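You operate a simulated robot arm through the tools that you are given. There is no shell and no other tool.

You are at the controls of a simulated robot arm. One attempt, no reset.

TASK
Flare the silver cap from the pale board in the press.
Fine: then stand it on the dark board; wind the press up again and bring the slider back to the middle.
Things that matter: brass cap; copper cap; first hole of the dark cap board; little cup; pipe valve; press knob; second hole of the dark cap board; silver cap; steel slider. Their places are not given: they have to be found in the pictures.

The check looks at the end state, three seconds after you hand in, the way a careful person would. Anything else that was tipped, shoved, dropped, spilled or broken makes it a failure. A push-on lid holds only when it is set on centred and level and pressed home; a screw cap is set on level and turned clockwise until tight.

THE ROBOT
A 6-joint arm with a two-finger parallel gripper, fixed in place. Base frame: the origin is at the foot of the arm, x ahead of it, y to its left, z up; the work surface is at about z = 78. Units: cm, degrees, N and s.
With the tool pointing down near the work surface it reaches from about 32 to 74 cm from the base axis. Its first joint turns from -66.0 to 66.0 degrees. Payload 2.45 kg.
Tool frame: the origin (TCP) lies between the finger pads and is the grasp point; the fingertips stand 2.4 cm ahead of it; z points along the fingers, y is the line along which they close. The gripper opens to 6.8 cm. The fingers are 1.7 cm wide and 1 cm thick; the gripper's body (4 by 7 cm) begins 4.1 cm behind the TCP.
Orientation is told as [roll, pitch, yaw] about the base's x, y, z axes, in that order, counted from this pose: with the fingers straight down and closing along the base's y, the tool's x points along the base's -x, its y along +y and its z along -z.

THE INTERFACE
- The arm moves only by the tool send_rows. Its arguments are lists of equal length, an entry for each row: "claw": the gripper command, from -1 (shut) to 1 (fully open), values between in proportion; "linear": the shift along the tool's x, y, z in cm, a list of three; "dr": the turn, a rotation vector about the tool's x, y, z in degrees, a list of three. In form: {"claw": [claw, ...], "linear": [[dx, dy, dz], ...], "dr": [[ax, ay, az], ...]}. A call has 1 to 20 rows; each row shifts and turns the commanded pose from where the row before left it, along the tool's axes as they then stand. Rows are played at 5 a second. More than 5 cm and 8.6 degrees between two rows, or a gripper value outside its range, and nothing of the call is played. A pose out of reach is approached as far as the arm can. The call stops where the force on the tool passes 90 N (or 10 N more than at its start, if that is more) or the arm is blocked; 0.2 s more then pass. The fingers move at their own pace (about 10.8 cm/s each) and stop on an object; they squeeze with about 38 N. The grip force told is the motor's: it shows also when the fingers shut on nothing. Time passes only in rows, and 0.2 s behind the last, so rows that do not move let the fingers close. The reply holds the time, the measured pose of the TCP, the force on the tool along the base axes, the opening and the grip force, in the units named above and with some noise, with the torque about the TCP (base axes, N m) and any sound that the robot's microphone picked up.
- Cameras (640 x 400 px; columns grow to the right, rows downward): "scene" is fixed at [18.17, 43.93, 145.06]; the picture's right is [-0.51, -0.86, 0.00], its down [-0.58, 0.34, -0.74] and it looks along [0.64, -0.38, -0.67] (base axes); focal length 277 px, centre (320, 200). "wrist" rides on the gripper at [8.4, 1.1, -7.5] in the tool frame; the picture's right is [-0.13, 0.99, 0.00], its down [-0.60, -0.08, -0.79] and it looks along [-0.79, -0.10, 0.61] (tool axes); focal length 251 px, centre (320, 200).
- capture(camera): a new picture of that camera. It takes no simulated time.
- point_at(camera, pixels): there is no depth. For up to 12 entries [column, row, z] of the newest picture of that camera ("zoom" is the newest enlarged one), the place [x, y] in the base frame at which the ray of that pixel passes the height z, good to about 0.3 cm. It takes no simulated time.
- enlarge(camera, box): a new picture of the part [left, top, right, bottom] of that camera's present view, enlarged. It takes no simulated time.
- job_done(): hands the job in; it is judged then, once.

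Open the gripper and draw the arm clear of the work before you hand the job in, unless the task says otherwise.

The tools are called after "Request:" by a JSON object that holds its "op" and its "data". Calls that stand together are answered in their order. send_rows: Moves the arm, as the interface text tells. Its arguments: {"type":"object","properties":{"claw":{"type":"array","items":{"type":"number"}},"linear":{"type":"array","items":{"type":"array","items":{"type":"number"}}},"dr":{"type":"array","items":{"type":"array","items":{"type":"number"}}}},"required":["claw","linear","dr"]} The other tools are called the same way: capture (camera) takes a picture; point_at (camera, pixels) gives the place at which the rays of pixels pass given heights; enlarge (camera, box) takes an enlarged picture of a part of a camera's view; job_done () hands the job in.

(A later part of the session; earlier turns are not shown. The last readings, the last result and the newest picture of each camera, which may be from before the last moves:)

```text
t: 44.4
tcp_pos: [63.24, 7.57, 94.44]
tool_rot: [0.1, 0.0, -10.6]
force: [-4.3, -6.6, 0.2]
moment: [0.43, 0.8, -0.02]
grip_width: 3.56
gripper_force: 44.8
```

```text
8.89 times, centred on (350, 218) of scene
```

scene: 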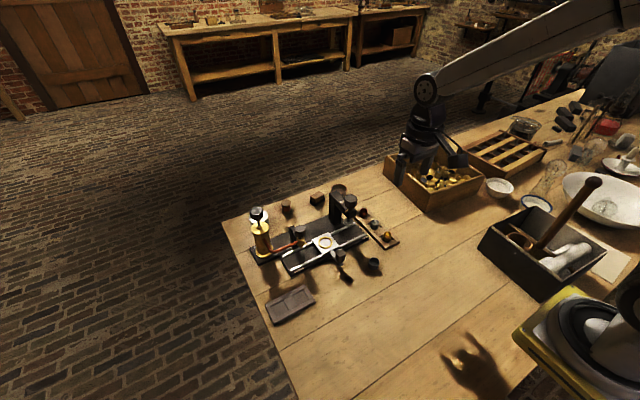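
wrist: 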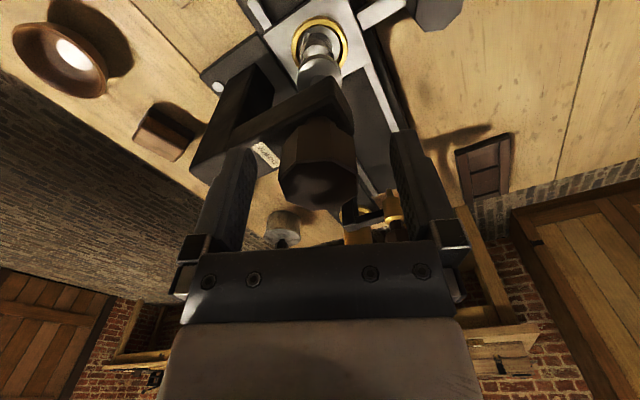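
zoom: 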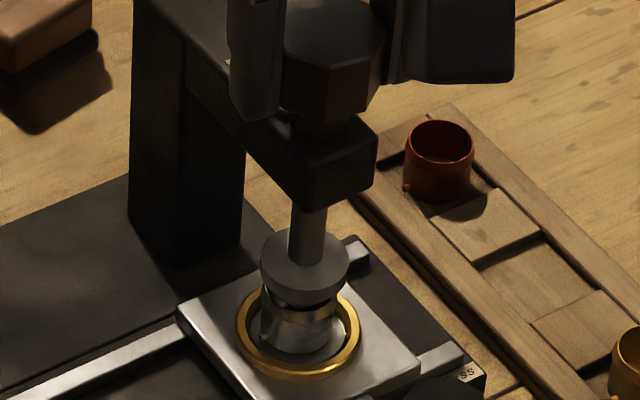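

The plunger is still moving down with the cap well centred beneath. I'll continue clockwise 30°.

Request:
{"op": "send_rows", "data": {"claw": [-1, -1, -1, -1, -1, -1, -1], "linear": [[0, 0, 0], [0, 0, 0], [0, 0, 0], [0, 0, 0], [0, 0, 0], [0, 0, 0], [0, 0, 0]], "dr": [[0, 0, 5], [0, 0, 5], [0, 0, 5], [0, 0, 5], [0, 0, 5], [0, 0, 5], [0, 0, 0]]}}

Request:
{"op": "enlarge", "data": {"camera": "scene", "box": [330, 195, 370, 240]}}

```text
t: 46.0
tcp_pos: [63.09, 7.53, 94.47]
tool_rot: [-0.1, 0.0, -40.7]
force: [-6.1, -14.3, -0.1]
moment: [-0.24, -0.75, 0.05]
grip_width: 3.59
gripper_force: 44.9
```

```text
8.89 times, centred on (350, 218) of scene
```

zoom: 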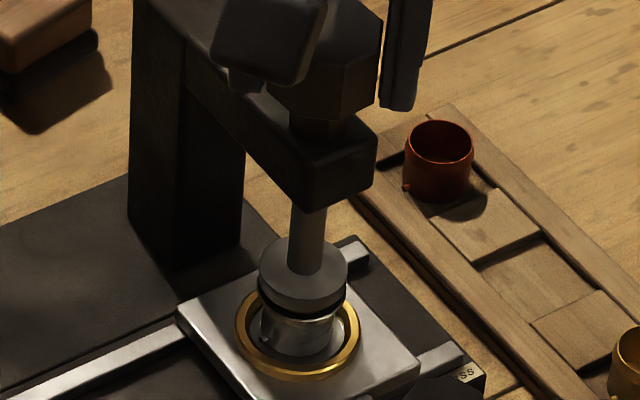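

The plunger's skirt is nearly on the rim. I'll continue in smaller steps while watching torque.

Request:
{"op": "send_rows", "data": {"claw": [-1, -1, -1, -1, -1], "linear": [[-0.02, -0.05, 0], [0, 0, 0], [0, 0, 0], [0, 0, 0], [0, 0, 0]], "dr": [[0, 0, 4], [0, 0, 4], [0, 0, 4], [0, 0, 4], [0, 0, 0]]}}

Request:
{"op": "enlarge", "data": {"camera": "scene", "box": [330, 195, 370, 240]}}

Request:
{"op": "capture", "data": {"camera": "wrist"}}

```text
t: 47.2
tcp_pos: [63.03, 7.42, 94.54]
tool_rot: [-0.1, 0.1, -56.5]
force: [-8.6, -5.9, -3.8]
moment: [0.57, -0.19, 0.53]
grip_width: 3.54
gripper_force: 45.0
```

```text
8.89 times, centred on (350, 218) of scene
```

zoom: 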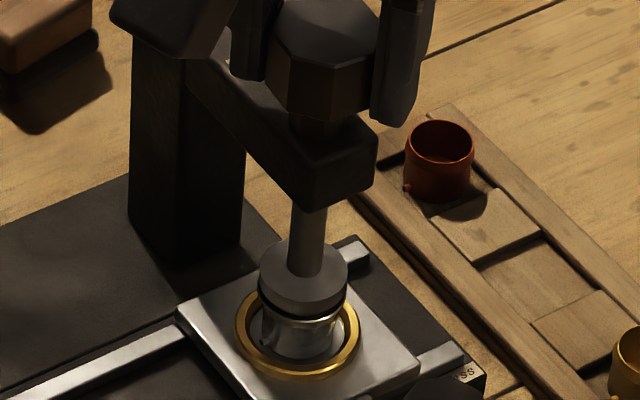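

```text
taken
```

wrist: 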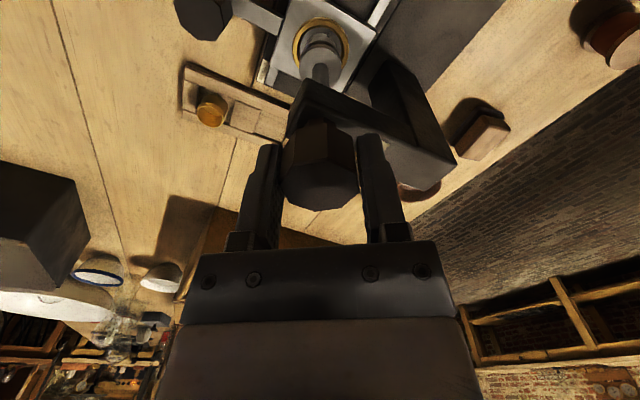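

Torque has risen to 0.53 N·m with the pointer near the label. I'll check closely and push a few degrees more to ensure it's fully down.

Request:
{"op": "send_rows", "data": {"claw": [-1, -1, -1], "linear": [[0, 0, 0], [0, 0, 0], [0, 0, 0]], "dr": [[0, 0, 3], [0, 0, 2], [0, 0, 0]]}}

Request:
{"op": "enlarge", "data": {"camera": "scene", "box": [335, 215, 365, 240]}}

Request:
{"op": "enlarge", "data": {"camera": "wrist", "box": [270, 0, 400, 90]}}

```text
t: 48.0
tcp_pos: [63.05, 7.46, 94.49]
tool_rot: [-0.1, 0.1, -61.4]
force: [-7.1, -6.7, -7.9]
moment: [0.24, -0.29, 0.42]
grip_width: 3.54
gripper_force: 44.9
```

```text
16.00 times, centred on (350, 228) of scene
```

zoom: 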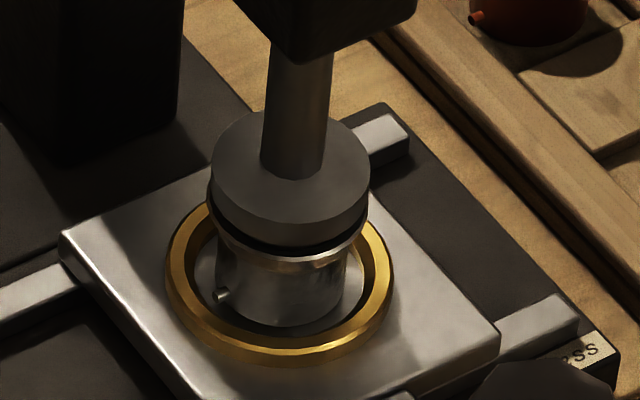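

```text
4.44 times, centred on (335, 45) of wrist
```

zoom: 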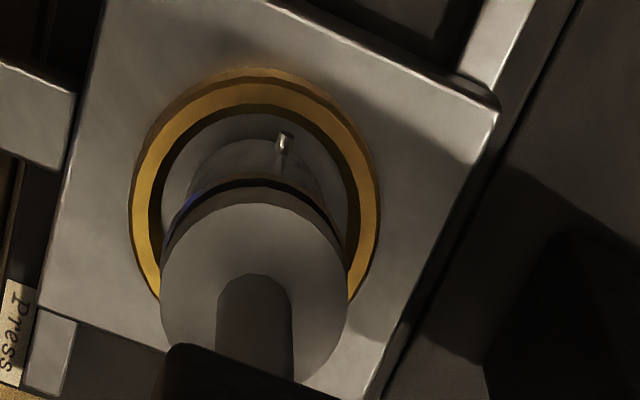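

The rim is widening under the plunger, with a gap still between the skirt and the rim. I'll keep turning.

Request:
{"op": "send_rows", "data": {"claw": [-1, -1, -1, -1, -1], "linear": [[0, 0, 0], [0, 0, 0], [0, 0, 0], [0, 0, 0], [0, 0, 0]], "dr": [[0, 0, 3], [0, 0, 3], [0, 0, 3], [0, 0, 3], [0, 0, 0]]}}

Request:
{"op": "enlarge", "data": {"camera": "scene", "box": [335, 195, 365, 240]}}

Request:
{"op": "enlarge", "data": {"camera": "wrist", "box": [270, 0, 400, 90]}}

```text
t: 49.2
tcp_pos: [62.96, 7.63, 94.5]
tool_rot: [-0.2, 0.0, -73.5]
force: [-13.6, -11.4, -0.6]
moment: [0.2, 0.01, 0.65]
grip_width: 3.58
gripper_force: 44.9
```

```text
8.89 times, centred on (350, 218) of scene
```

zoom: 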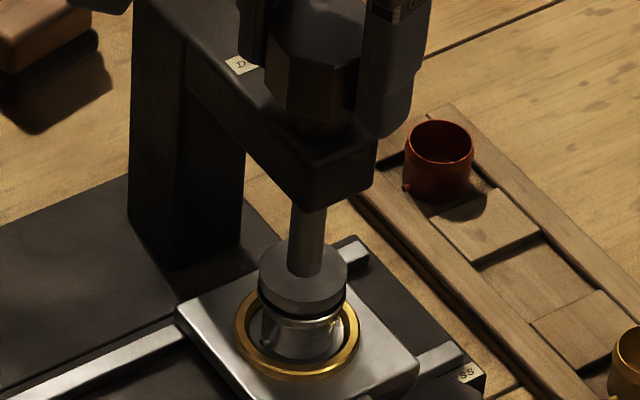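

```text
4.44 times, centred on (335, 45) of wrist
```

zoom: 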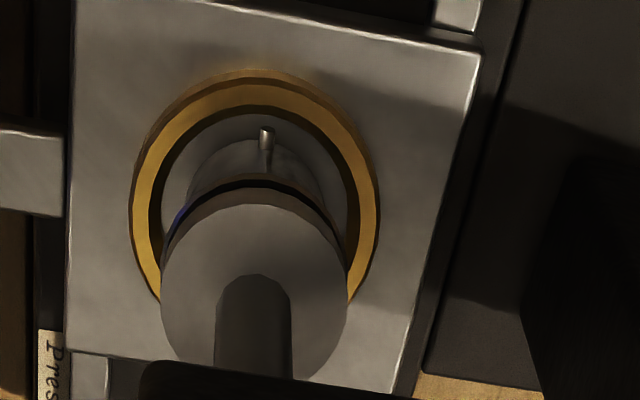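

The plunger hasn't moved between these two frames, so it may be at bottom with the fingers starting to slip. I'll look at the knob between the fingers.

Request:
{"op": "capture", "data": {"camera": "wrist"}}

Request:
{"op": "enlarge", "data": {"camera": "wrist", "box": [240, 90, 420, 220]}}

Request:
{"op": "enlarge", "data": {"camera": "scene", "box": [335, 215, 365, 240]}}

```text
taken
```

wrist: 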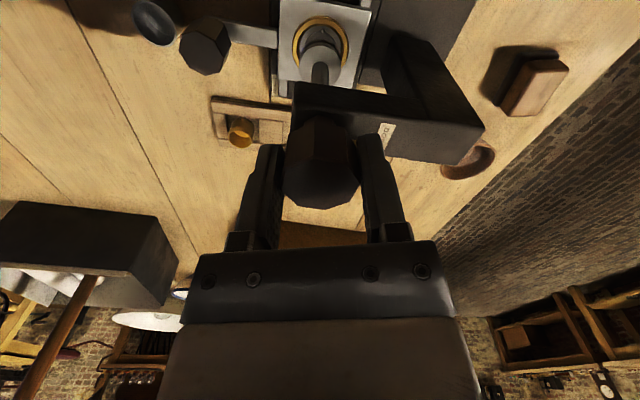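

```text
3.08 times, centred on (330, 155) of wrist
```

zoom: 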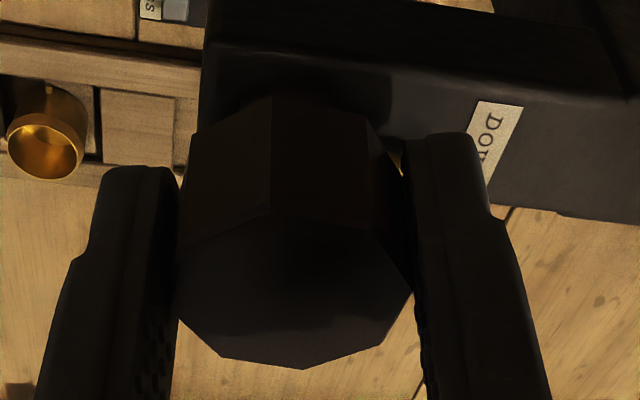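

```text
16.00 times, centred on (350, 228) of scene
```

zoom: 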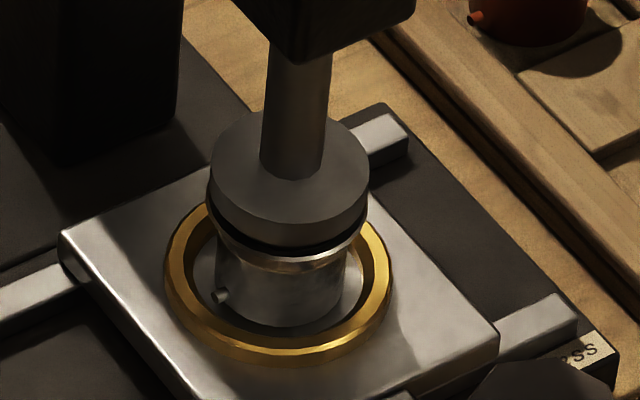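

The knob has slipped about 25° between the fingers while the plunger stayed still, so the press is at its bottom stop and the cap is flared. I'll open, swing back to yaw -45° to match the flats, and regrip to wind it up.

Request:
{"op": "send_rows", "data": {"claw": [0.3, 0.6, 0.6, 0.6, 0.6, 0.6, 0.6], "linear": [[0, 0, 0], [0, 0, 0], [0, 0, 0], [0, 0, 0], [0, 0, 0], [0, 0, 0], [0, 0, 0]], "dr": [[0, 0, 0], [0, 0, 0], [0, 0, -7.1], [0, 0, -7.1], [0, 0, -7.1], [0, 0, -7.1], [0, 0, 0]]}}

Request:
{"op": "capture", "data": {"camera": "wrist"}}

Request:
{"op": "enlarge", "data": {"camera": "wrist", "box": [240, 90, 420, 220]}}

Request:
{"op": "enlarge", "data": {"camera": "scene", "box": [330, 180, 370, 220]}}

```text
t: 50.8
tcp_pos: [63.1, 7.53, 94.47]
tool_rot: [0.0, 0.1, -45.0]
force: [-0.3, 0.1, 0.3]
moment: [0.02, 0.04, 0.0]
grip_width: 5.42
gripper_force: 0.0
```

```text
taken
```

wrist: 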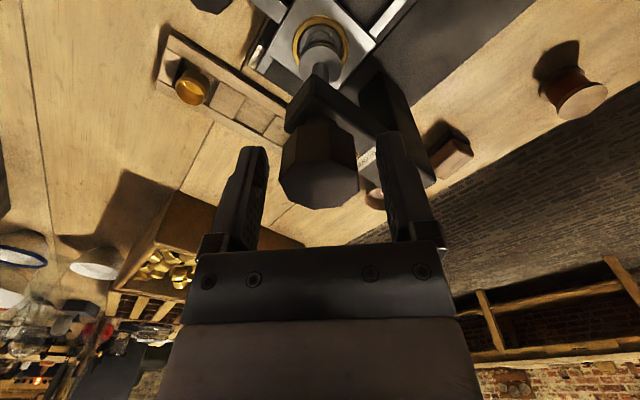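

```text
3.08 times, centred on (330, 155) of wrist
```

zoom: 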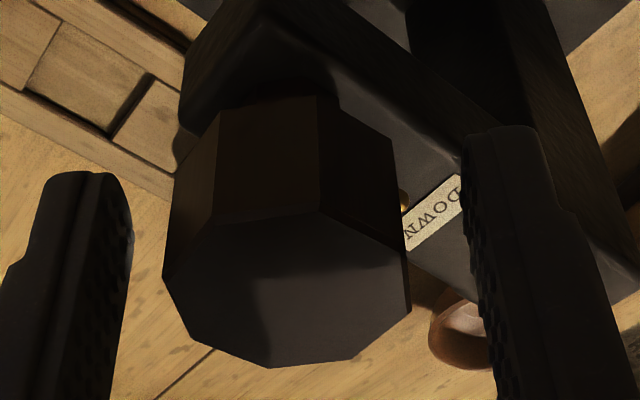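

```text
10.00 times, centred on (350, 200) of scene
```

zoom: 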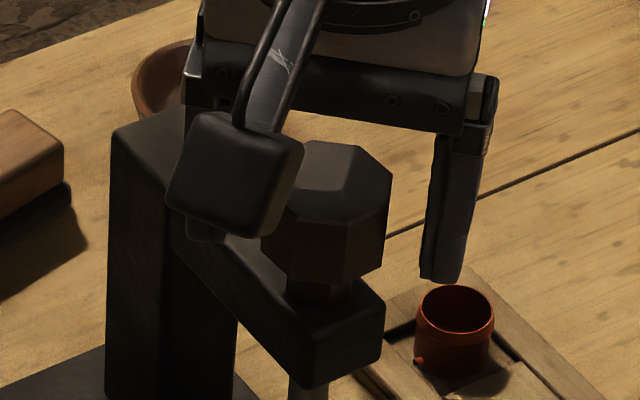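

The pointer sits at DOWN. The knob is about 0.15 cm off-centre towards the left finger, so I'll shift that much and grip again.

Request:
{"op": "send_rows", "data": {"claw": [0.6, 0.3, 0.1, 0, -1, -1, -1], "linear": [[0, -0.15, 0], [0, 0, 0], [0, 0, 0], [0, 0, 0], [0, 0, 0], [0, 0, 0], [0, 0, 0]], "dr": [[0, 0, 0], [0, 0, 0], [0, 0, 0], [0, 0, 0], [0, 0, 0], [0, 0, 0], [0, 0, 0]]}}

Request:
{"op": "enlarge", "data": {"camera": "wrist", "box": [240, 90, 420, 220]}}

```text
t: 52.4
tcp_pos: [63.07, 7.52, 94.45]
tool_rot: [0.2, -0.1, -44.9]
force: [13.9, 17.4, -7.6]
moment: [-0.25, -0.37, 0.04]
grip_width: 3.57
gripper_force: 44.9
```

```text
3.08 times, centred on (330, 155) of wrist
```

zoom: 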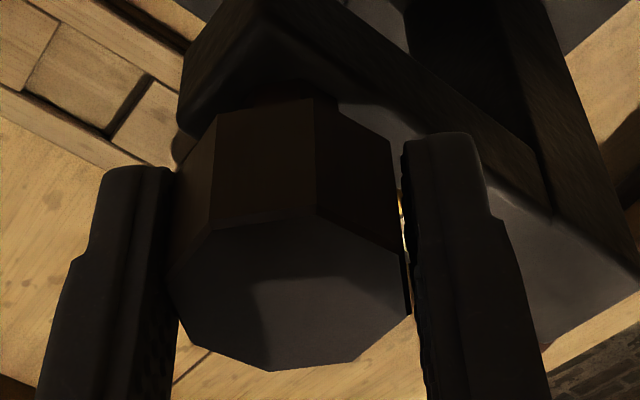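

The side force shows my shift was too much, so I'll undo 0.1 cm and start winding counter-clockwise.

Request:
{"op": "send_rows", "data": {"claw": [-1, -1, -1, -1, -1, -1, -1], "linear": [[0, 0.1, 0], [0, 0, 0], [0, 0, 0], [0, 0, 0], [0, 0, 0], [0, 0, 0], [0, 0, 0]], "dr": [[0, 0, 0], [0, 0, -5], [0, 0, -5], [0, 0, -5], [0, 0, -5], [0, 0, -5], [0, 0, 0]]}}

Request:
{"op": "enlarge", "data": {"camera": "scene", "box": [330, 195, 370, 240]}}

```text
t: 54.0
tcp_pos: [63.09, 7.6, 94.44]
tool_rot: [0.0, -0.2, -20.0]
force: [20.1, 4.8, -4.5]
moment: [0.08, 1.08, 0.01]
grip_width: 3.59
gripper_force: 45.2
```

```text
8.89 times, centred on (350, 218) of scene
```

zoom: 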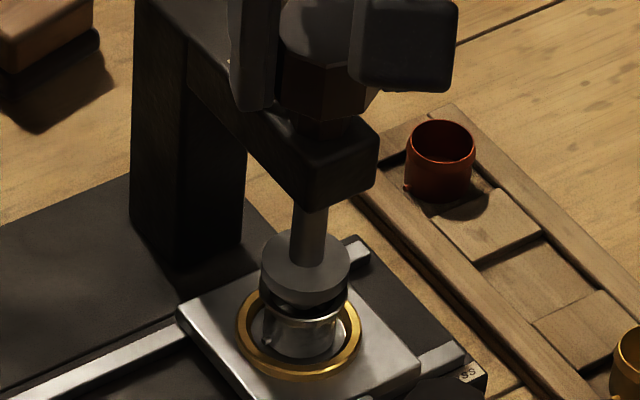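

The plunger is rising and the cap stays in the seat. I'll relieve the x force and continue winding up.

Request:
{"op": "send_rows", "data": {"claw": [-1, -1, -1, -1, -1, -1, -1, -1], "linear": [[-0.08, 0.05, 0], [0, 0, 0], [0, 0, 0], [0, 0, 0], [0, 0, 0], [0, 0, 0], [0, 0, 0], [0, 0, 0]], "dr": [[0, 0, 0], [0, 0, -6], [0, 0, -6], [0, 0, -6], [0, 0, -6], [0, 0, -6], [0, 0, -6], [0, 0, 0]]}}

Request:
{"op": "enlarge", "data": {"camera": "scene", "box": [330, 195, 370, 240]}}

```text
t: 55.8
tcp_pos: [63.07, 7.53, 94.44]
tool_rot: [0.0, 0.1, 15.9]
force: [-1.1, 4.4, 6.0]
moment: [-0.61, 1.17, -0.03]
grip_width: 3.57
gripper_force: 45.0
```

```text
8.89 times, centred on (350, 218) of scene
```

zoom: 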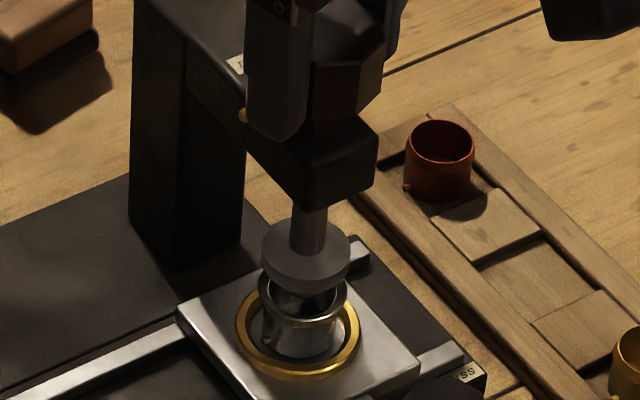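

The cap's rim is visibly flared and the plunger keeps rising. I'll continue counter-clockwise.

Request:
{"op": "send_rows", "data": {"claw": [-1, -1, -1, -1, -1, -1, -1], "linear": [[0, 0, 0], [0, 0, 0], [0, 0, 0], [0, 0, 0], [0, 0, 0], [0, 0, 0], [0, 0, 0]], "dr": [[0, 0, -6], [0, 0, -6], [0, 0, -6], [0, 0, -6], [0, 0, -6], [0, 0, -6], [0, 0, 0]]}}

Request:
{"op": "enlarge", "data": {"camera": "scene", "box": [330, 195, 370, 240]}}

```text
t: 57.4
tcp_pos: [62.96, 7.52, 94.57]
tool_rot: [0.0, 0.0, 52.0]
force: [-14.7, 14.6, 15.2]
moment: [0.93, -0.71, -0.01]
grip_width: 3.59
gripper_force: 45.0
```

```text
8.89 times, centred on (350, 218) of scene
```

zoom: 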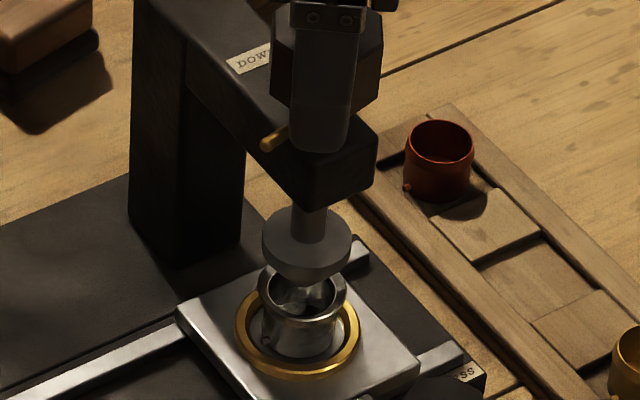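

Nearly back at its starting angle. I'll relieve the force and turn another 16°, feeling for the upper stop.

Request:
{"op": "send_rows", "data": {"claw": [-1, -1, -1, -1, -1, -1], "linear": [[0, 0.08, -0.06], [0, 0, 0], [0, 0, 0], [0, 0, 0], [0, 0, 0], [0, 0, 0]], "dr": [[0, 0, 0], [0, 0, -4], [0, 0, -4], [0, 0, -4], [0, 0, -4], [0, 0, 0]]}}

Request:
{"op": "enlarge", "data": {"camera": "scene", "box": [330, 195, 370, 240]}}

```text
t: 58.8
tcp_pos: [62.93, 7.44, 94.52]
tool_rot: [0.1, 0.1, 68.1]
force: [-5.5, 1.9, -5.2]
moment: [-0.64, -0.17, -0.7]
grip_width: 3.59
gripper_force: 44.9
```

```text
8.89 times, centred on (350, 218) of scene
```

zoom: 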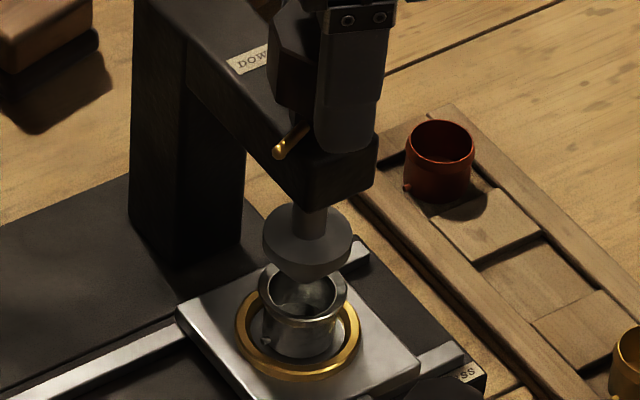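

The upper stop is felt (-0.7 N·m) and the pointer tip is back at its starting pixel (345,212). I'll open, rise clear and swing yaw back to 0.

Request:
{"op": "send_rows", "data": {"claw": [0.3, 0.7, 0.8, 0.8, 0.8, 0.8, 0.8, 0.8, 0.8, 0.8, 0.8, 0.8, 0.8, 0.8, 0.8, 0.8], "linear": [[0, 0, 0], [0, 0, 0], [0, 0, 0], [0, 0, -2], [0, 0, -3], [0, 0, -3], [0, 0, -2], [0, 0, 0], [0, 0, 0], [0, 0, 0], [0, 0, 0], [0, 0, 0], [0, 0, 0], [0, 0, 0], [0, 0, 0], [0, 0, 0]], "dr": [[0, 0, 0], [0, 0, 0], [0, 0, 0], [0, 0, 0], [0, 0, 0], [0, 0, 0], [0, 0, 0], [0, 0, 8.5], [0, 0, 8.5], [0, 0, 8.5], [0, 0, 8.5], [0, 0, 8.5], [0, 0, 8.5], [0, 0, 8.5], [0, 0, 8.5], [0, 0, 0]]}}

Request:
{"op": "enlarge", "data": {"camera": "scene", "box": [320, 180, 380, 245]}}

```text
t: 62.2
tcp_pos: [63.08, 7.59, 104.6]
tool_rot: [0.0, 0.0, -0.3]
force: [0.1, -0.4, 0.6]
moment: [0.03, 0.02, -0.02]
grip_width: 6.12
gripper_force: 0.0
```

```text
6.15 times, centred on (350, 212) of scene
```

zoom: 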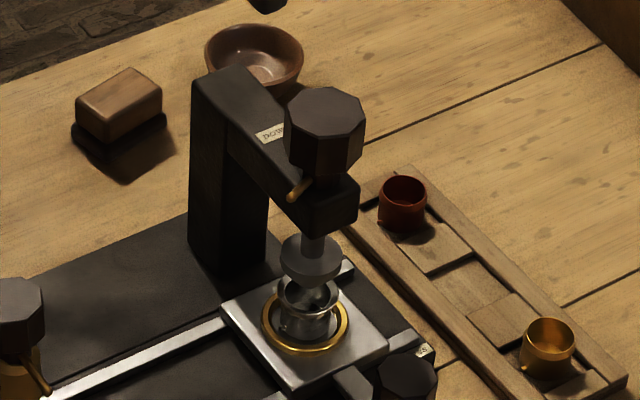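

Press is back up and the cap is flared. Next I'll go to the handle knob at (55.5,7.45) and descend to the same gripping height.

Request:
{"op": "send_rows", "data": {"claw": [0.6, 0.6, 0.6, 0.6, 0.6, 0.6, 0.6], "linear": [[3, 0, 0], [3, -0.1, 0], [1.6, 0, 2], [0, 0, 4], [0, 0, 4], [0, 0, 4], [0, 0, 0]], "dr": [[0, 0, -0.3], [0, 0, 0], [0, 0, 0], [0, 0, 0], [0, 0, 0], [0, 0, 0], [0, 0, 0]]}}

Request:
{"op": "capture", "data": {"camera": "wrist"}}

Request:
{"op": "point_at", "data": {"camera": "wrist", "pixels": [[320, 100, 84.2]]}}

```text
t: 63.8
tcp_pos: [55.5, 7.45, 90.43]
tool_rot: [0.0, 0.0, 0.2]
force: [0.2, 0.0, -0.3]
moment: [0.01, 0.01, 0.0]
grip_width: 5.43
gripper_force: 0.1
```

```text
taken
```

wrist: 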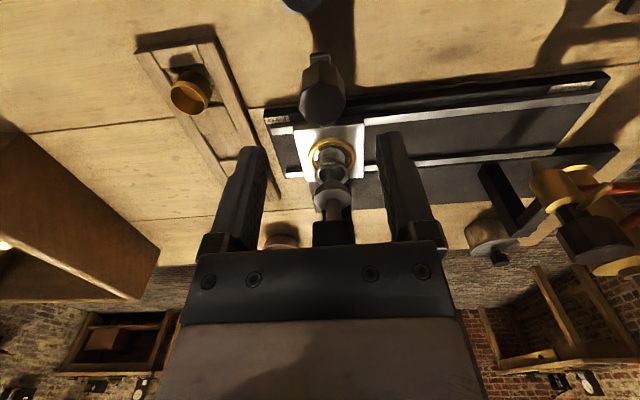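

```text
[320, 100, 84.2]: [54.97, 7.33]
```

The handle knob (322,103) is aligned. I'll descend to TCP z 84.5 and close.

Request:
{"op": "send_rows", "data": {"claw": [0.6, 0.6, 0.6, 0.6, 0.6, 0.2, 0, -0.2, -1, -1, -1], "linear": [[0, 0, 1.5], [0, 0, 1.5], [0, 0, 1.5], [0, 0, 1.4], [0, 0, 0], [0, 0, 0], [0, 0, 0], [0, 0, 0], [0, 0, 0], [0, 0, 0], [0, 0, 0]], "dr": [[0, 0, 0], [0, 0, 0], [0, 0, 0], [0, 0, 0], [0, 0, 0], [0, 0, 0], [0, 0, 0], [0, 0, 0], [0, 0, 0], [0, 0, 0], [0, 0, 0]]}}

Request:
{"op": "enlarge", "data": {"camera": "scene", "box": [310, 190, 390, 270]}}

```text
t: 66.2
tcp_pos: [55.32, 7.51, 84.69]
tool_rot: [0.0, 0.0, 0.2]
force: [0.8, 7.0, -2.3]
moment: [-0.34, -0.13, 0.04]
grip_width: 2.75
gripper_force: 42.4
```

```text
5.00 times, centred on (350, 230) of scene
```

zoom: 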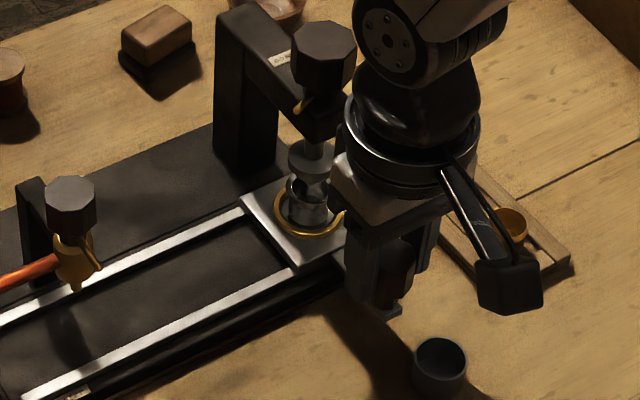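

Gripped. I'll slide gently towards +y in stages, watching the side forces.

Request:
{"op": "send_rows", "data": {"claw": [-1, -1, -1, -1, -1, -1, -1], "linear": [[0, 0.1, 0], [0, 0.2, 0], [0, 0.4, 0], [0, 0.4, 0], [0, 0.4, 0], [0, 0.3, 0], [0, 0.2, 0]], "dr": [[0, 0, 0], [0, 0, 0], [0, 0, 0], [0, 0, 0], [0, 0, 0], [0, 0, 0], [0, 0, 0]]}}

Request:
{"op": "enlarge", "data": {"camera": "scene", "box": [310, 190, 390, 270]}}

```text
t: 67.8
tcp_pos: [55.32, 9.37, 84.53]
tool_rot: [0.0, 0.1, 0.3]
force: [2.0, -1.2, -24.4]
moment: [0.37, -0.26, -0.1]
grip_width: 2.77
gripper_force: 42.6
```

```text
5.00 times, centred on (350, 230) of scene
```

zoom: 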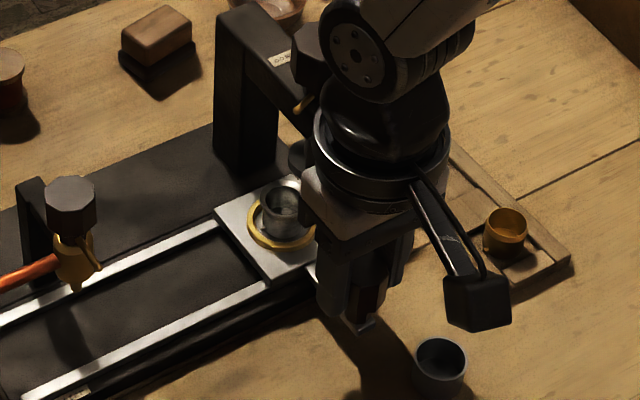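

The cap slid out from under the press safely. I'll lower 0.1 to relieve the lift force and continue.

Request:
{"op": "send_rows", "data": {"claw": [-1, -1, -1, -1, -1, -1, -1], "linear": [[0, 0.1, 0.1], [0, 0.3, 0], [0, 0.4, 0], [0, 0.4, 0], [0, 0.4, 0], [0, 0.3, 0], [0, 0.1, 0]], "dr": [[0, 0, 0], [0, 0, 0], [0, 0, 0], [0, 0, 0], [0, 0, 0], [0, 0, 0], [0, 0, 0]]}}

Request:
{"op": "send_rows", "data": {"claw": [-1, -1, -1, -1, -1, -1, -1], "linear": [[0, 0.1, 0], [0, 0.3, 0], [0, 0.4, 0], [0, 0.4, 0], [0, 0.4, 0], [0, 0.3, 0], [0, 0.1, 0]], "dr": [[0, 0, 0], [0, 0, 0], [0, 0, 0], [0, 0, 0], [0, 0, 0], [0, 0, 0], [0, 0, 0]]}}

Request:
{"op": "enlarge", "data": {"camera": "scene", "box": [280, 190, 380, 280]}}

```text
t: 69.4
tcp_pos: [55.45, 11.57, 84.51]
tool_rot: [0.0, 0.0, 0.2]
force: [-4.7, -0.1, 0.6]
moment: [-0.44, 0.53, -0.03]
grip_width: 2.76
gripper_force: 42.4
```

```text
t: 71.0
tcp_pos: [55.37, 13.5, 84.5]
tool_rot: [0.0, 0.1, 0.2]
force: [-15.4, -0.8, 11.0]
moment: [0.38, -0.79, 0.0]
grip_width: 2.75
gripper_force: 42.7
```

```text
4.44 times, centred on (330, 235) of scene
```

zoom: 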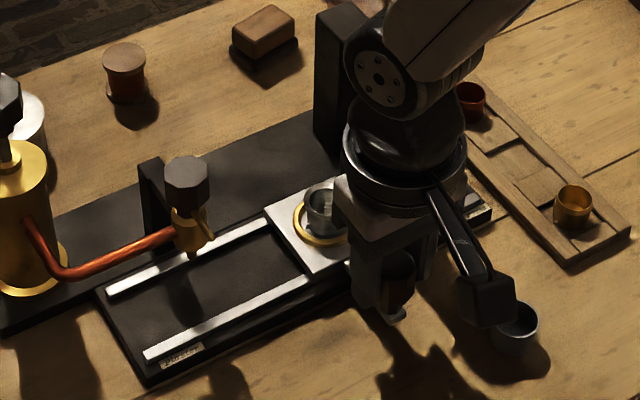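

At y ≈ 13.45 now. I'll correct x and z slightly and move the remaining 2.05 cm to the middle.

Request:
{"op": "send_rows", "data": {"claw": [-1, -1, -1, -1, -1, -1, -1, -1], "linear": [[0.06, 0.1, -0.04], [0, 0.3, 0], [0, 0.4, 0], [0, 0.4, 0], [0, 0.4, 0], [0, 0.3, 0], [0, 0.15, 0], [0, 0, 0]], "dr": [[0, 0, 0], [0, 0, 0], [0, 0, 0], [0, 0, 0], [0, 0, 0], [0, 0, 0], [0, 0, 0], [0, 0, 0]]}}

Request:
{"op": "enlarge", "data": {"camera": "scene", "box": [280, 200, 380, 280]}}

```text
t: 72.8
tcp_pos: [55.32, 15.39, 84.52]
tool_rot: [-0.1, 0.0, 0.3]
force: [-3.2, 1.5, -16.7]
moment: [0.4, -0.28, 0.04]
grip_width: 2.76
gripper_force: 42.1
```

```text
5.00 times, centred on (330, 240) of scene
```

zoom: 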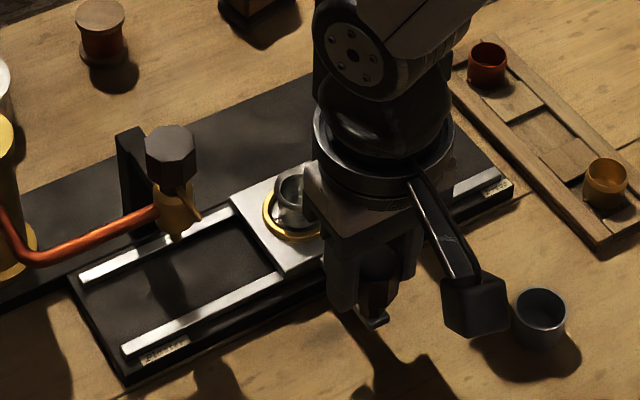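

The slider's left corner is at zoom (230,201), versus (229,202) at the start, so it's back in the middle. I'll nudge +0.05, relax, release and lift away.

Request:
{"op": "send_rows", "data": {"claw": [-1, -1, 0.0, 0.4, 0.6, 0.6], "linear": [[0, 0.05, 0.06], [0, 0, 0], [0, 0, 0], [0, 0, 0], [0, 0, 0], [0, 0, 0]], "dr": [[0, 0, 0], [0, 0, 0], [0, 0, 0], [0, 0, 0], [0, 0, 0], [0, 0, 0]]}}

Request:
{"op": "send_rows", "data": {"claw": [0.6, 0.6, 0.6, 0.6, 0.6, 0.6, 0.6], "linear": [[0, 0, -1], [0, 0, -2], [0, 0, -3], [0, 0, -3], [0, 0, -3], [0, 0, -2], [0, 0, 0]], "dr": [[0, 0, -0.3], [0, 0, 0], [0, 0, 0], [0, 0, 0], [0, 0, 0], [0, 0, 0], [0, 0, 0]]}}

Request:
{"op": "capture", "data": {"camera": "wrist"}}

Request:
{"op": "enlarge", "data": {"camera": "wrist", "box": [260, 60, 400, 150]}}

Request:
{"op": "enlarge", "data": {"camera": "scene", "box": [280, 200, 380, 280]}}

```text
t: 74.2
tcp_pos: [55.34, 15.43, 84.45]
tool_rot: [0.1, 0.0, 0.2]
force: [0.1, 0.3, 0.5]
moment: [0.0, -0.01, 0.02]
grip_width: 5.46
gripper_force: 0.1
```

```text
t: 75.8
tcp_pos: [55.15, 15.46, 98.69]
tool_rot: [-0.1, -0.1, 0.5]
force: [0.3, -0.2, -0.7]
moment: [0.0, 0.0, 0.03]
grip_width: 5.47
gripper_force: 0.1
```

```text
taken
```

wrist: 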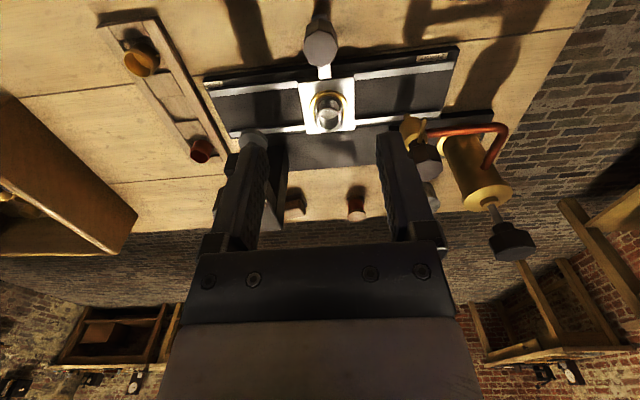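

```text
4.44 times, centred on (330, 105) of wrist
```

zoom: 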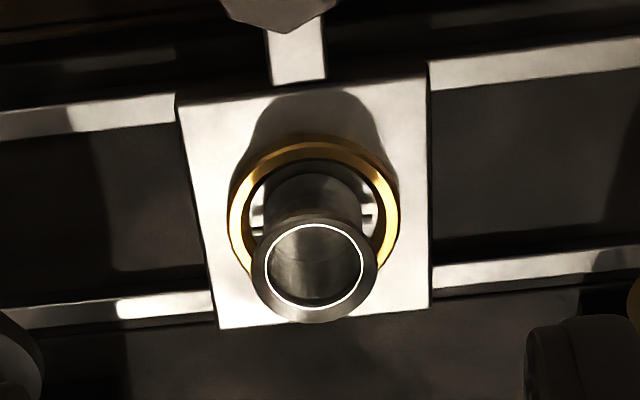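

```text
5.00 times, centred on (330, 240) of scene
```

zoom: 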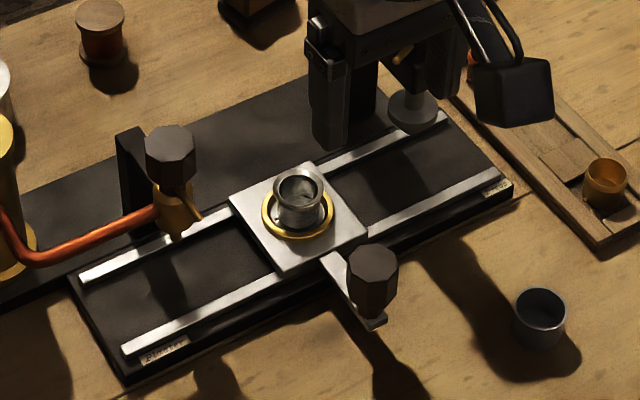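

Slider matches its original place and the cap has a clear flared rim. I'll locate the rim (wrist (328.9,120)) for pick-up.

Request:
{"op": "point_at", "data": {"camera": "wrist", "pixels": [[328.9, 120.1, 82.5], [328.9, 120.1, 82.5], [328.9, 120.1, 82.8], [328.9, 120.1, 82.8], [315, 120, 82.7], [343.1, 120, 82.7]]}}

Request:
{"op": "point_at", "data": {"camera": "zoom", "pixels": [[300, 186, 82.5], [300, 186, 82.5], [300, 186, 82.8], [300, 186, 82.8]]}}

```text
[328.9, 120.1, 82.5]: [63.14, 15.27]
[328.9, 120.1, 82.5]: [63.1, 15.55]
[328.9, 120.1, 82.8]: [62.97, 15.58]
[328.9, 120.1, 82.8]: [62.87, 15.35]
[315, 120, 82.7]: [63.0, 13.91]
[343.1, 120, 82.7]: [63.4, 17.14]
```

```text
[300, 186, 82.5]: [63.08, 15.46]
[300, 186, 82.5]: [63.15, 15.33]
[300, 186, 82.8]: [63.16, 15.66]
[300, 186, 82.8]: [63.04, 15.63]
```

The flared cap is at (63.05,15.5), rim z ≈ 82.7, about 3.1 cm across. I'll move above it with the gripper open 5.4 cm.

Request:
{"op": "send_rows", "data": {"claw": [0.6, 0.6, 0.6, 0.6, 0.6], "linear": [[-3, 0, 2], [-3, 0, 2], [-1.7, 0.05, 2.5], [0, 0, 2.5], [0, 0, 0]], "dr": [[0, 0, 0.4], [0, 0, 0], [0, 0, 0], [0, 0, 0], [0, 0, 0]]}}

Request:
{"op": "capture", "data": {"camera": "wrist"}}

Request:
{"op": "enlarge", "data": {"camera": "wrist", "box": [220, 70, 420, 195]}}

```text
t: 77.0
tcp_pos: [63.02, 15.49, 89.38]
tool_rot: [0.0, 0.0, 0.1]
force: [-0.6, -1.0, 0.2]
moment: [-0.01, -0.02, -0.03]
grip_width: 5.43
gripper_force: 0.0
```

```text
taken
```

wrist: 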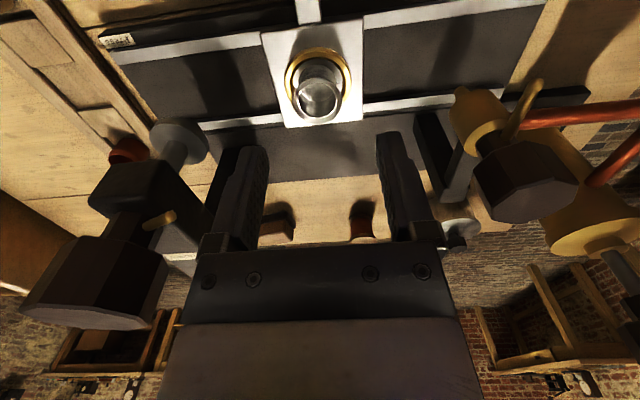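

```text
3.20 times, centred on (320, 132) of wrist
```

zoom: 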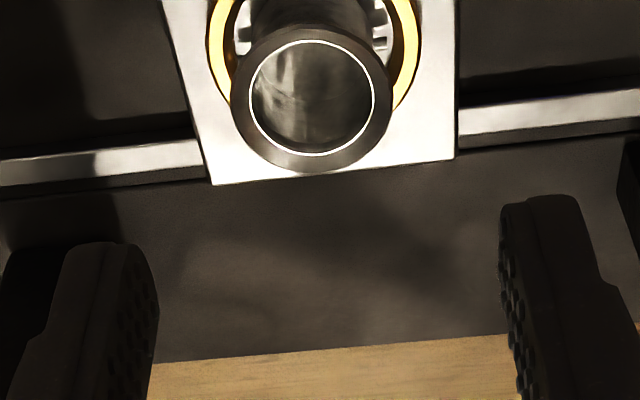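

The rim centre is at wrist col 317 versus finger centre 320.5, so I'll shift y by -0.18 and descend partway.

Request:
{"op": "send_rows", "data": {"claw": [0.6, 0.6, 0.6, 0.6], "linear": [[0, -0.18, 0.5], [0, 0, 1.2], [0, 0, 1.2], [0, 0, 0]], "dr": [[0, 0, 0], [0, 0, 0], [0, 0, 0], [0, 0, 0]]}}

Request:
{"op": "capture", "data": {"camera": "wrist"}}

Request:
{"op": "enlarge", "data": {"camera": "wrist", "box": [220, 70, 420, 195]}}

Request:
{"op": "point_at", "data": {"camera": "zoom", "pixels": [[314, 210, 82.7], [314, 210, 82.7], [314, 210, 82.7]]}}

```text
t: 78.0
tcp_pos: [63.18, 15.28, 86.46]
tool_rot: [-0.1, 0.0, 0.1]
force: [0.5, -0.5, 0.7]
moment: [-0.02, -0.03, -0.02]
grip_width: 5.45
gripper_force: 0.1
```

```text
taken
```

wrist: 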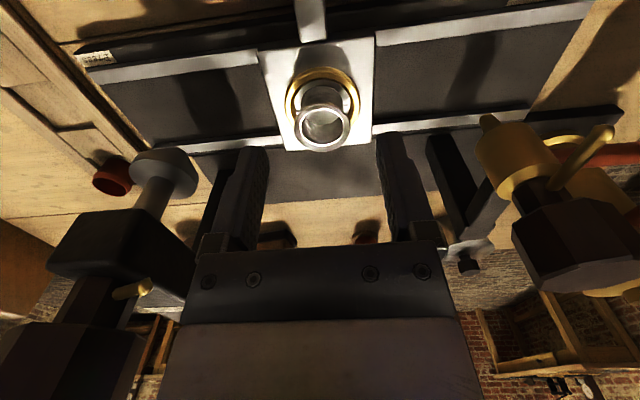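

```text
3.20 times, centred on (320, 132) of wrist
```

zoom: 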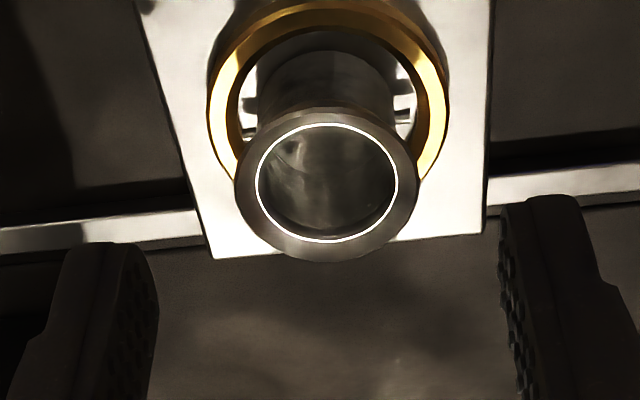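

```text
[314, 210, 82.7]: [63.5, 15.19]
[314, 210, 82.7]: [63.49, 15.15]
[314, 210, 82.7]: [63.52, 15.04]
```

The rim centre is now at zoom (326,185), well centred between the fingers. I'll check its x.

Request:
{"op": "point_at", "data": {"camera": "zoom", "pixels": [[326, 185, 82.7], [326, 185, 82.7], [326, 185, 82.7], [326, 185, 82.4], [326, 185, 83]]}}

```text
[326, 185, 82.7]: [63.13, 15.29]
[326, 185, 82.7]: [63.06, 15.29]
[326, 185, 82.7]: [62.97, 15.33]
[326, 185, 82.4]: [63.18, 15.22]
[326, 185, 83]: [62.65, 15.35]
```

Aligned in x and y. I'll descend to TCP z ≈ 83.9 and close.

Request:
{"op": "send_rows", "data": {"claw": [0.6, 0.6, 0.6, 0.6, 0.2, 0, -0.1, -1, -1, -1], "linear": [[0, 0, 1], [0, 0, 1], [0, 0, 0.5], [0, 0, 0], [0, 0, 0], [0, 0, 0], [0, 0, 0], [0, 0, 0], [0, 0, 0], [0, 0, 0]], "dr": [[0, 0, 0], [0, 0, 0], [0, 0, 0], [0, 0, 0], [0, 0, 0], [0, 0, 0], [0, 0, 0], [0, 0, 0], [0, 0, 0], [0, 0, 0]]}}

Request:
{"op": "enlarge", "data": {"camera": "wrist", "box": [220, 70, 420, 195]}}

Request:
{"op": "enlarge", "data": {"camera": "scene", "box": [310, 220, 350, 250]}}

```text
t: 80.2
tcp_pos: [62.97, 15.26, 84.14]
tool_rot: [-0.1, 0.1, 0.1]
force: [-0.8, 0.2, -0.2]
moment: [0.0, 0.0, -0.02]
grip_width: 2.27
gripper_force: 37.8
```

```text
3.20 times, centred on (320, 132) of wrist
```

zoom: 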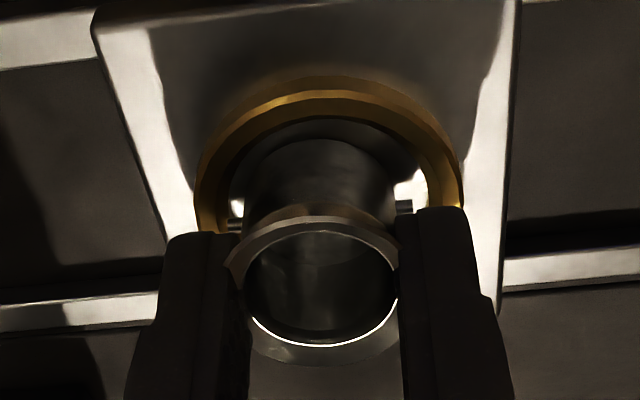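

```text
13.33 times, centred on (330, 235) of scene
```

zoom: 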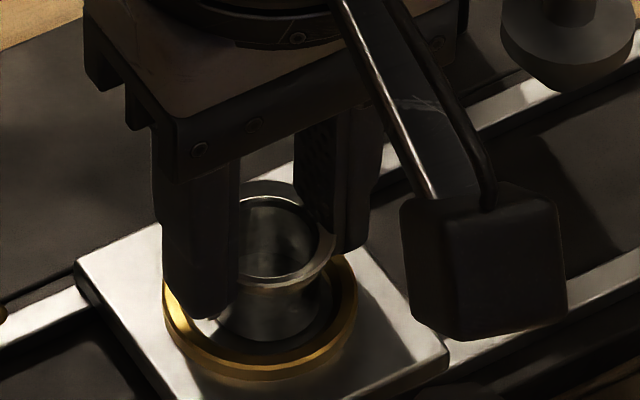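

The fingers hold the body at 2.27 cm, under the flare. I'll lift it straight up and measure the dark board's pockets.

Request:
{"op": "send_rows", "data": {"claw": [-1, -1, -1, -1, -1, -1], "linear": [[0, 0, -0.5], [0, 0, -1], [0, 0, -2], [0, 0, -3], [0, 0, -4], [0, 0, -4]], "dr": [[0, 0, 0], [0, 0, 0], [0, 0, 0], [0, 0, 0], [0, 0, 0], [0, 0, 0]]}}

Request:
{"op": "enlarge", "data": {"camera": "scene", "box": [250, 280, 330, 330]}}

Request:
{"op": "enlarge", "data": {"camera": "scene", "box": [290, 190, 370, 250]}}

```text
t: 81.6
tcp_pos: [62.93, 15.31, 98.76]
tool_rot: [0.1, 0.0, 0.1]
force: [-0.1, 0.1, -0.3]
moment: [-0.02, 0.02, 0.01]
grip_width: 2.28
gripper_force: 38.3
```

```text
8.00 times, centred on (290, 305) of scene
```

zoom: 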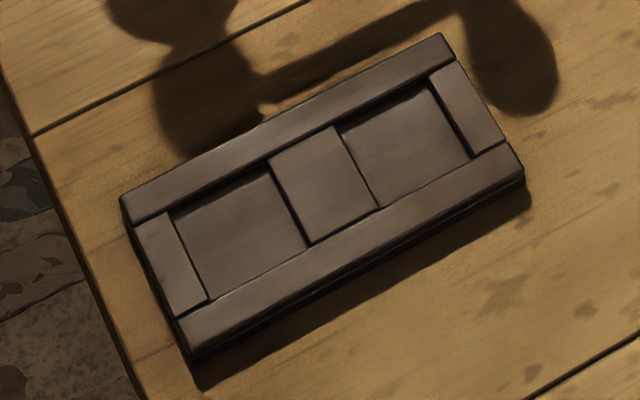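

```text
6.67 times, centred on (330, 220) of scene
```

zoom: 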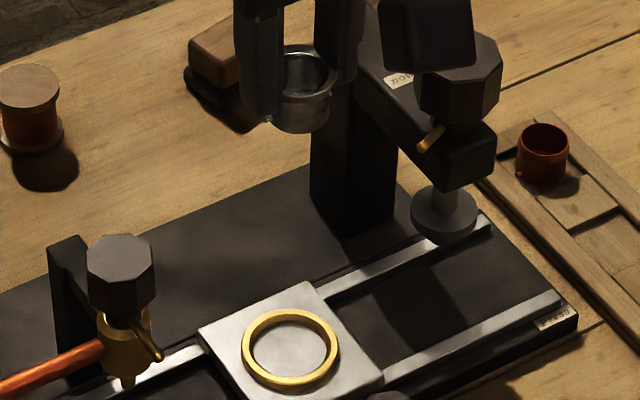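

Cap lifted and the slider is undisturbed. I'll carry it over, away from the tank, to a viewpoint behind the dark board.

Request:
{"op": "send_rows", "data": {"claw": [-1, -1, -1, -1, -1, -1, -1], "linear": [[3, 1, 0], [3.2, 3, 0], [3.2, 3.2, 0], [3.2, 3.2, 0], [3.2, 3.2, 0], [2, 2.9, 0], [0, 0, 0]], "dr": [[0, 0, 0], [0, 0, 0], [0, 0, 0], [0, 0, 0], [0, 0, 0], [0, 0, 0], [0, 0, 0]]}}

Request:
{"op": "capture", "data": {"camera": "wrist"}}

Request:
{"op": "enlarge", "data": {"camera": "wrist", "box": [220, 20, 420, 145]}}

Request:
{"op": "enlarge", "data": {"camera": "scene", "box": [240, 230, 340, 330]}}

```text
t: 83.2
tcp_pos: [45.05, 31.89, 98.21]
tool_rot: [-0.1, 0.0, 0.1]
force: [-0.7, -0.8, 0.1]
moment: [0.0, 0.01, -0.01]
grip_width: 2.25
gripper_force: 37.8
```

```text
taken
```

wrist: 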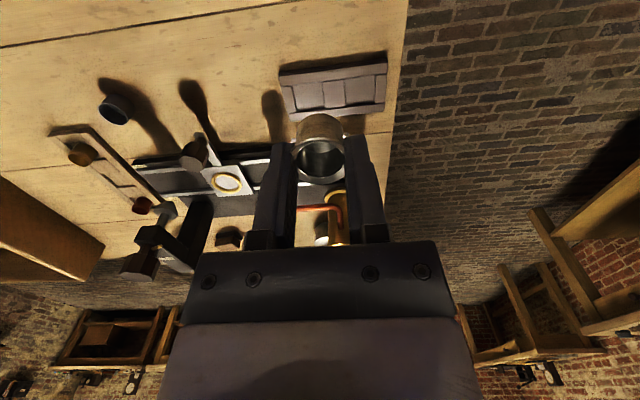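

```text
3.20 times, centred on (320, 82) of wrist
```

zoom: 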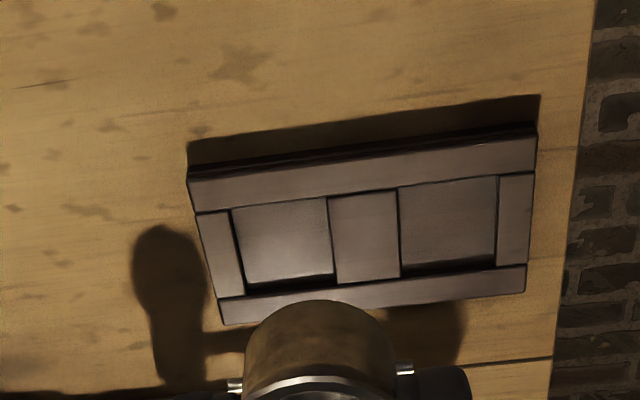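

```text
4.00 times, centred on (290, 280) of scene
```

zoom: 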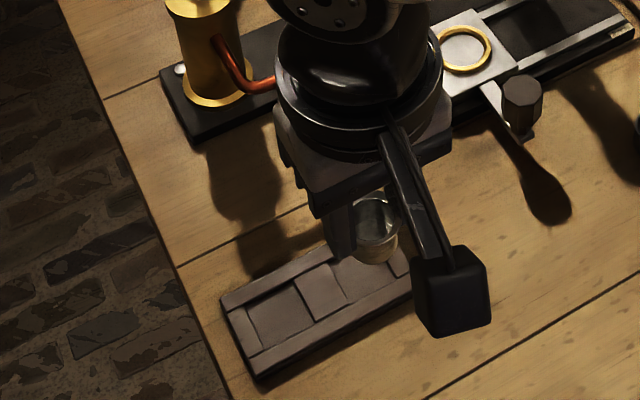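

Both pockets are visible in the wrist zoom. I'll measure their corners at board height (~79.2).

Request:
{"op": "enlarge", "data": {"camera": "wrist", "box": [220, 20, 420, 145]}}

Request:
{"op": "point_at", "data": {"camera": "zoom", "pixels": [[232, 210, 79.2], [327, 199, 79.2], [333, 275, 79.2], [245, 285, 79.2], [398, 188, 79.2], [497, 176, 79.2], [496, 267, 79.2], [402, 278, 79.2], [188, 180, 79.2], [536, 135, 79.2], [526, 292, 79.2], [224, 325, 79.2]]}}

Request:
{"op": "point_at", "data": {"camera": "scene", "pixels": [[271.9, 306.5, 79.2], [283.5, 301.5, 79.2], [287.9, 310.4, 79.2], [275.9, 317.5, 79.2], [292.5, 295.9, 79.2], [303.5, 290.9, 79.2], [308.8, 299.8, 79.2], [297.3, 305.9, 79.2]]}}

```text
3.20 times, centred on (320, 82) of wrist
```

zoom: 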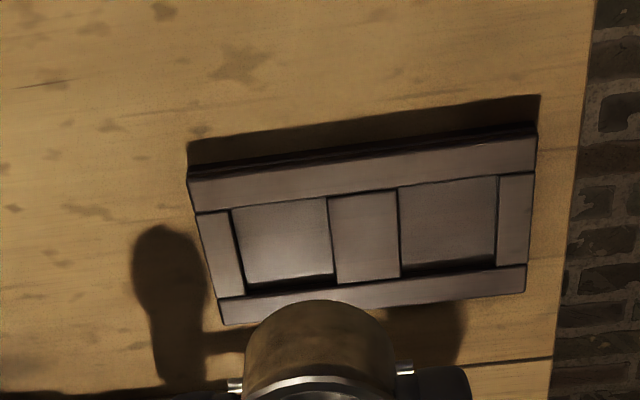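

```text
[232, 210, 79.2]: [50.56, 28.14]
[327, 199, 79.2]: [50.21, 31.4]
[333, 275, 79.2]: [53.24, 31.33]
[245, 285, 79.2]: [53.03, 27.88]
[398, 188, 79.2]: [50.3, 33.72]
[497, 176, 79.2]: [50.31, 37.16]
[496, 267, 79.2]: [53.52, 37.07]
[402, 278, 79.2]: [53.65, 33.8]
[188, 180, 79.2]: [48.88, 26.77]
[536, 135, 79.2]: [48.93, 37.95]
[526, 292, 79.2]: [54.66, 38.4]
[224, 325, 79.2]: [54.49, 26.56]
```

```text
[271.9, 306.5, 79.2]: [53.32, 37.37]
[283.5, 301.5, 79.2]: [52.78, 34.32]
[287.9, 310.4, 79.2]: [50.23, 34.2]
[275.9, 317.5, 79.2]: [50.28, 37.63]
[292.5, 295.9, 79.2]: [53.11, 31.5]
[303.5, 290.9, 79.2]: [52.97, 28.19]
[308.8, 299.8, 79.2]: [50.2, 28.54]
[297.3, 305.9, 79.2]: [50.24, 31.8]
```

Pockets are centred around (51.7,29.85) and (51.8,35.65), roughly 3.0–3.3 cm wide. I'll zoom more to measure the clearance for the pins.

Request:
{"op": "enlarge", "data": {"camera": "wrist", "box": [280, 50, 400, 125]}}

Request:
{"op": "enlarge", "data": {"camera": "scene", "box": [262, 282, 312, 325]}}

```text
5.33 times, centred on (340, 88) of wrist
```

zoom: 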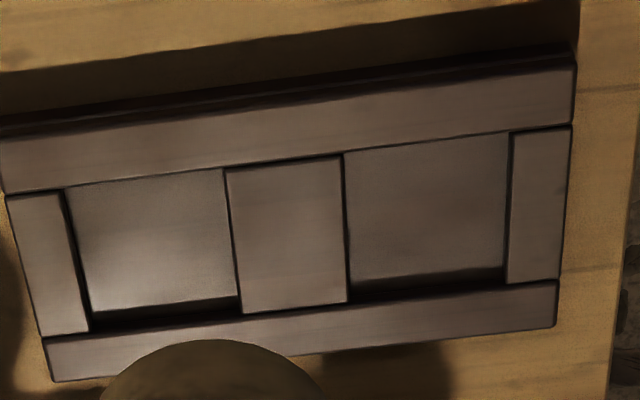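

```text
9.30 times, centred on (287, 304) of scene
```

zoom: 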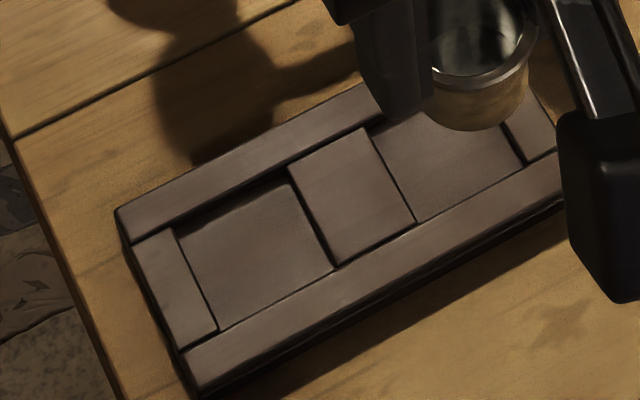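

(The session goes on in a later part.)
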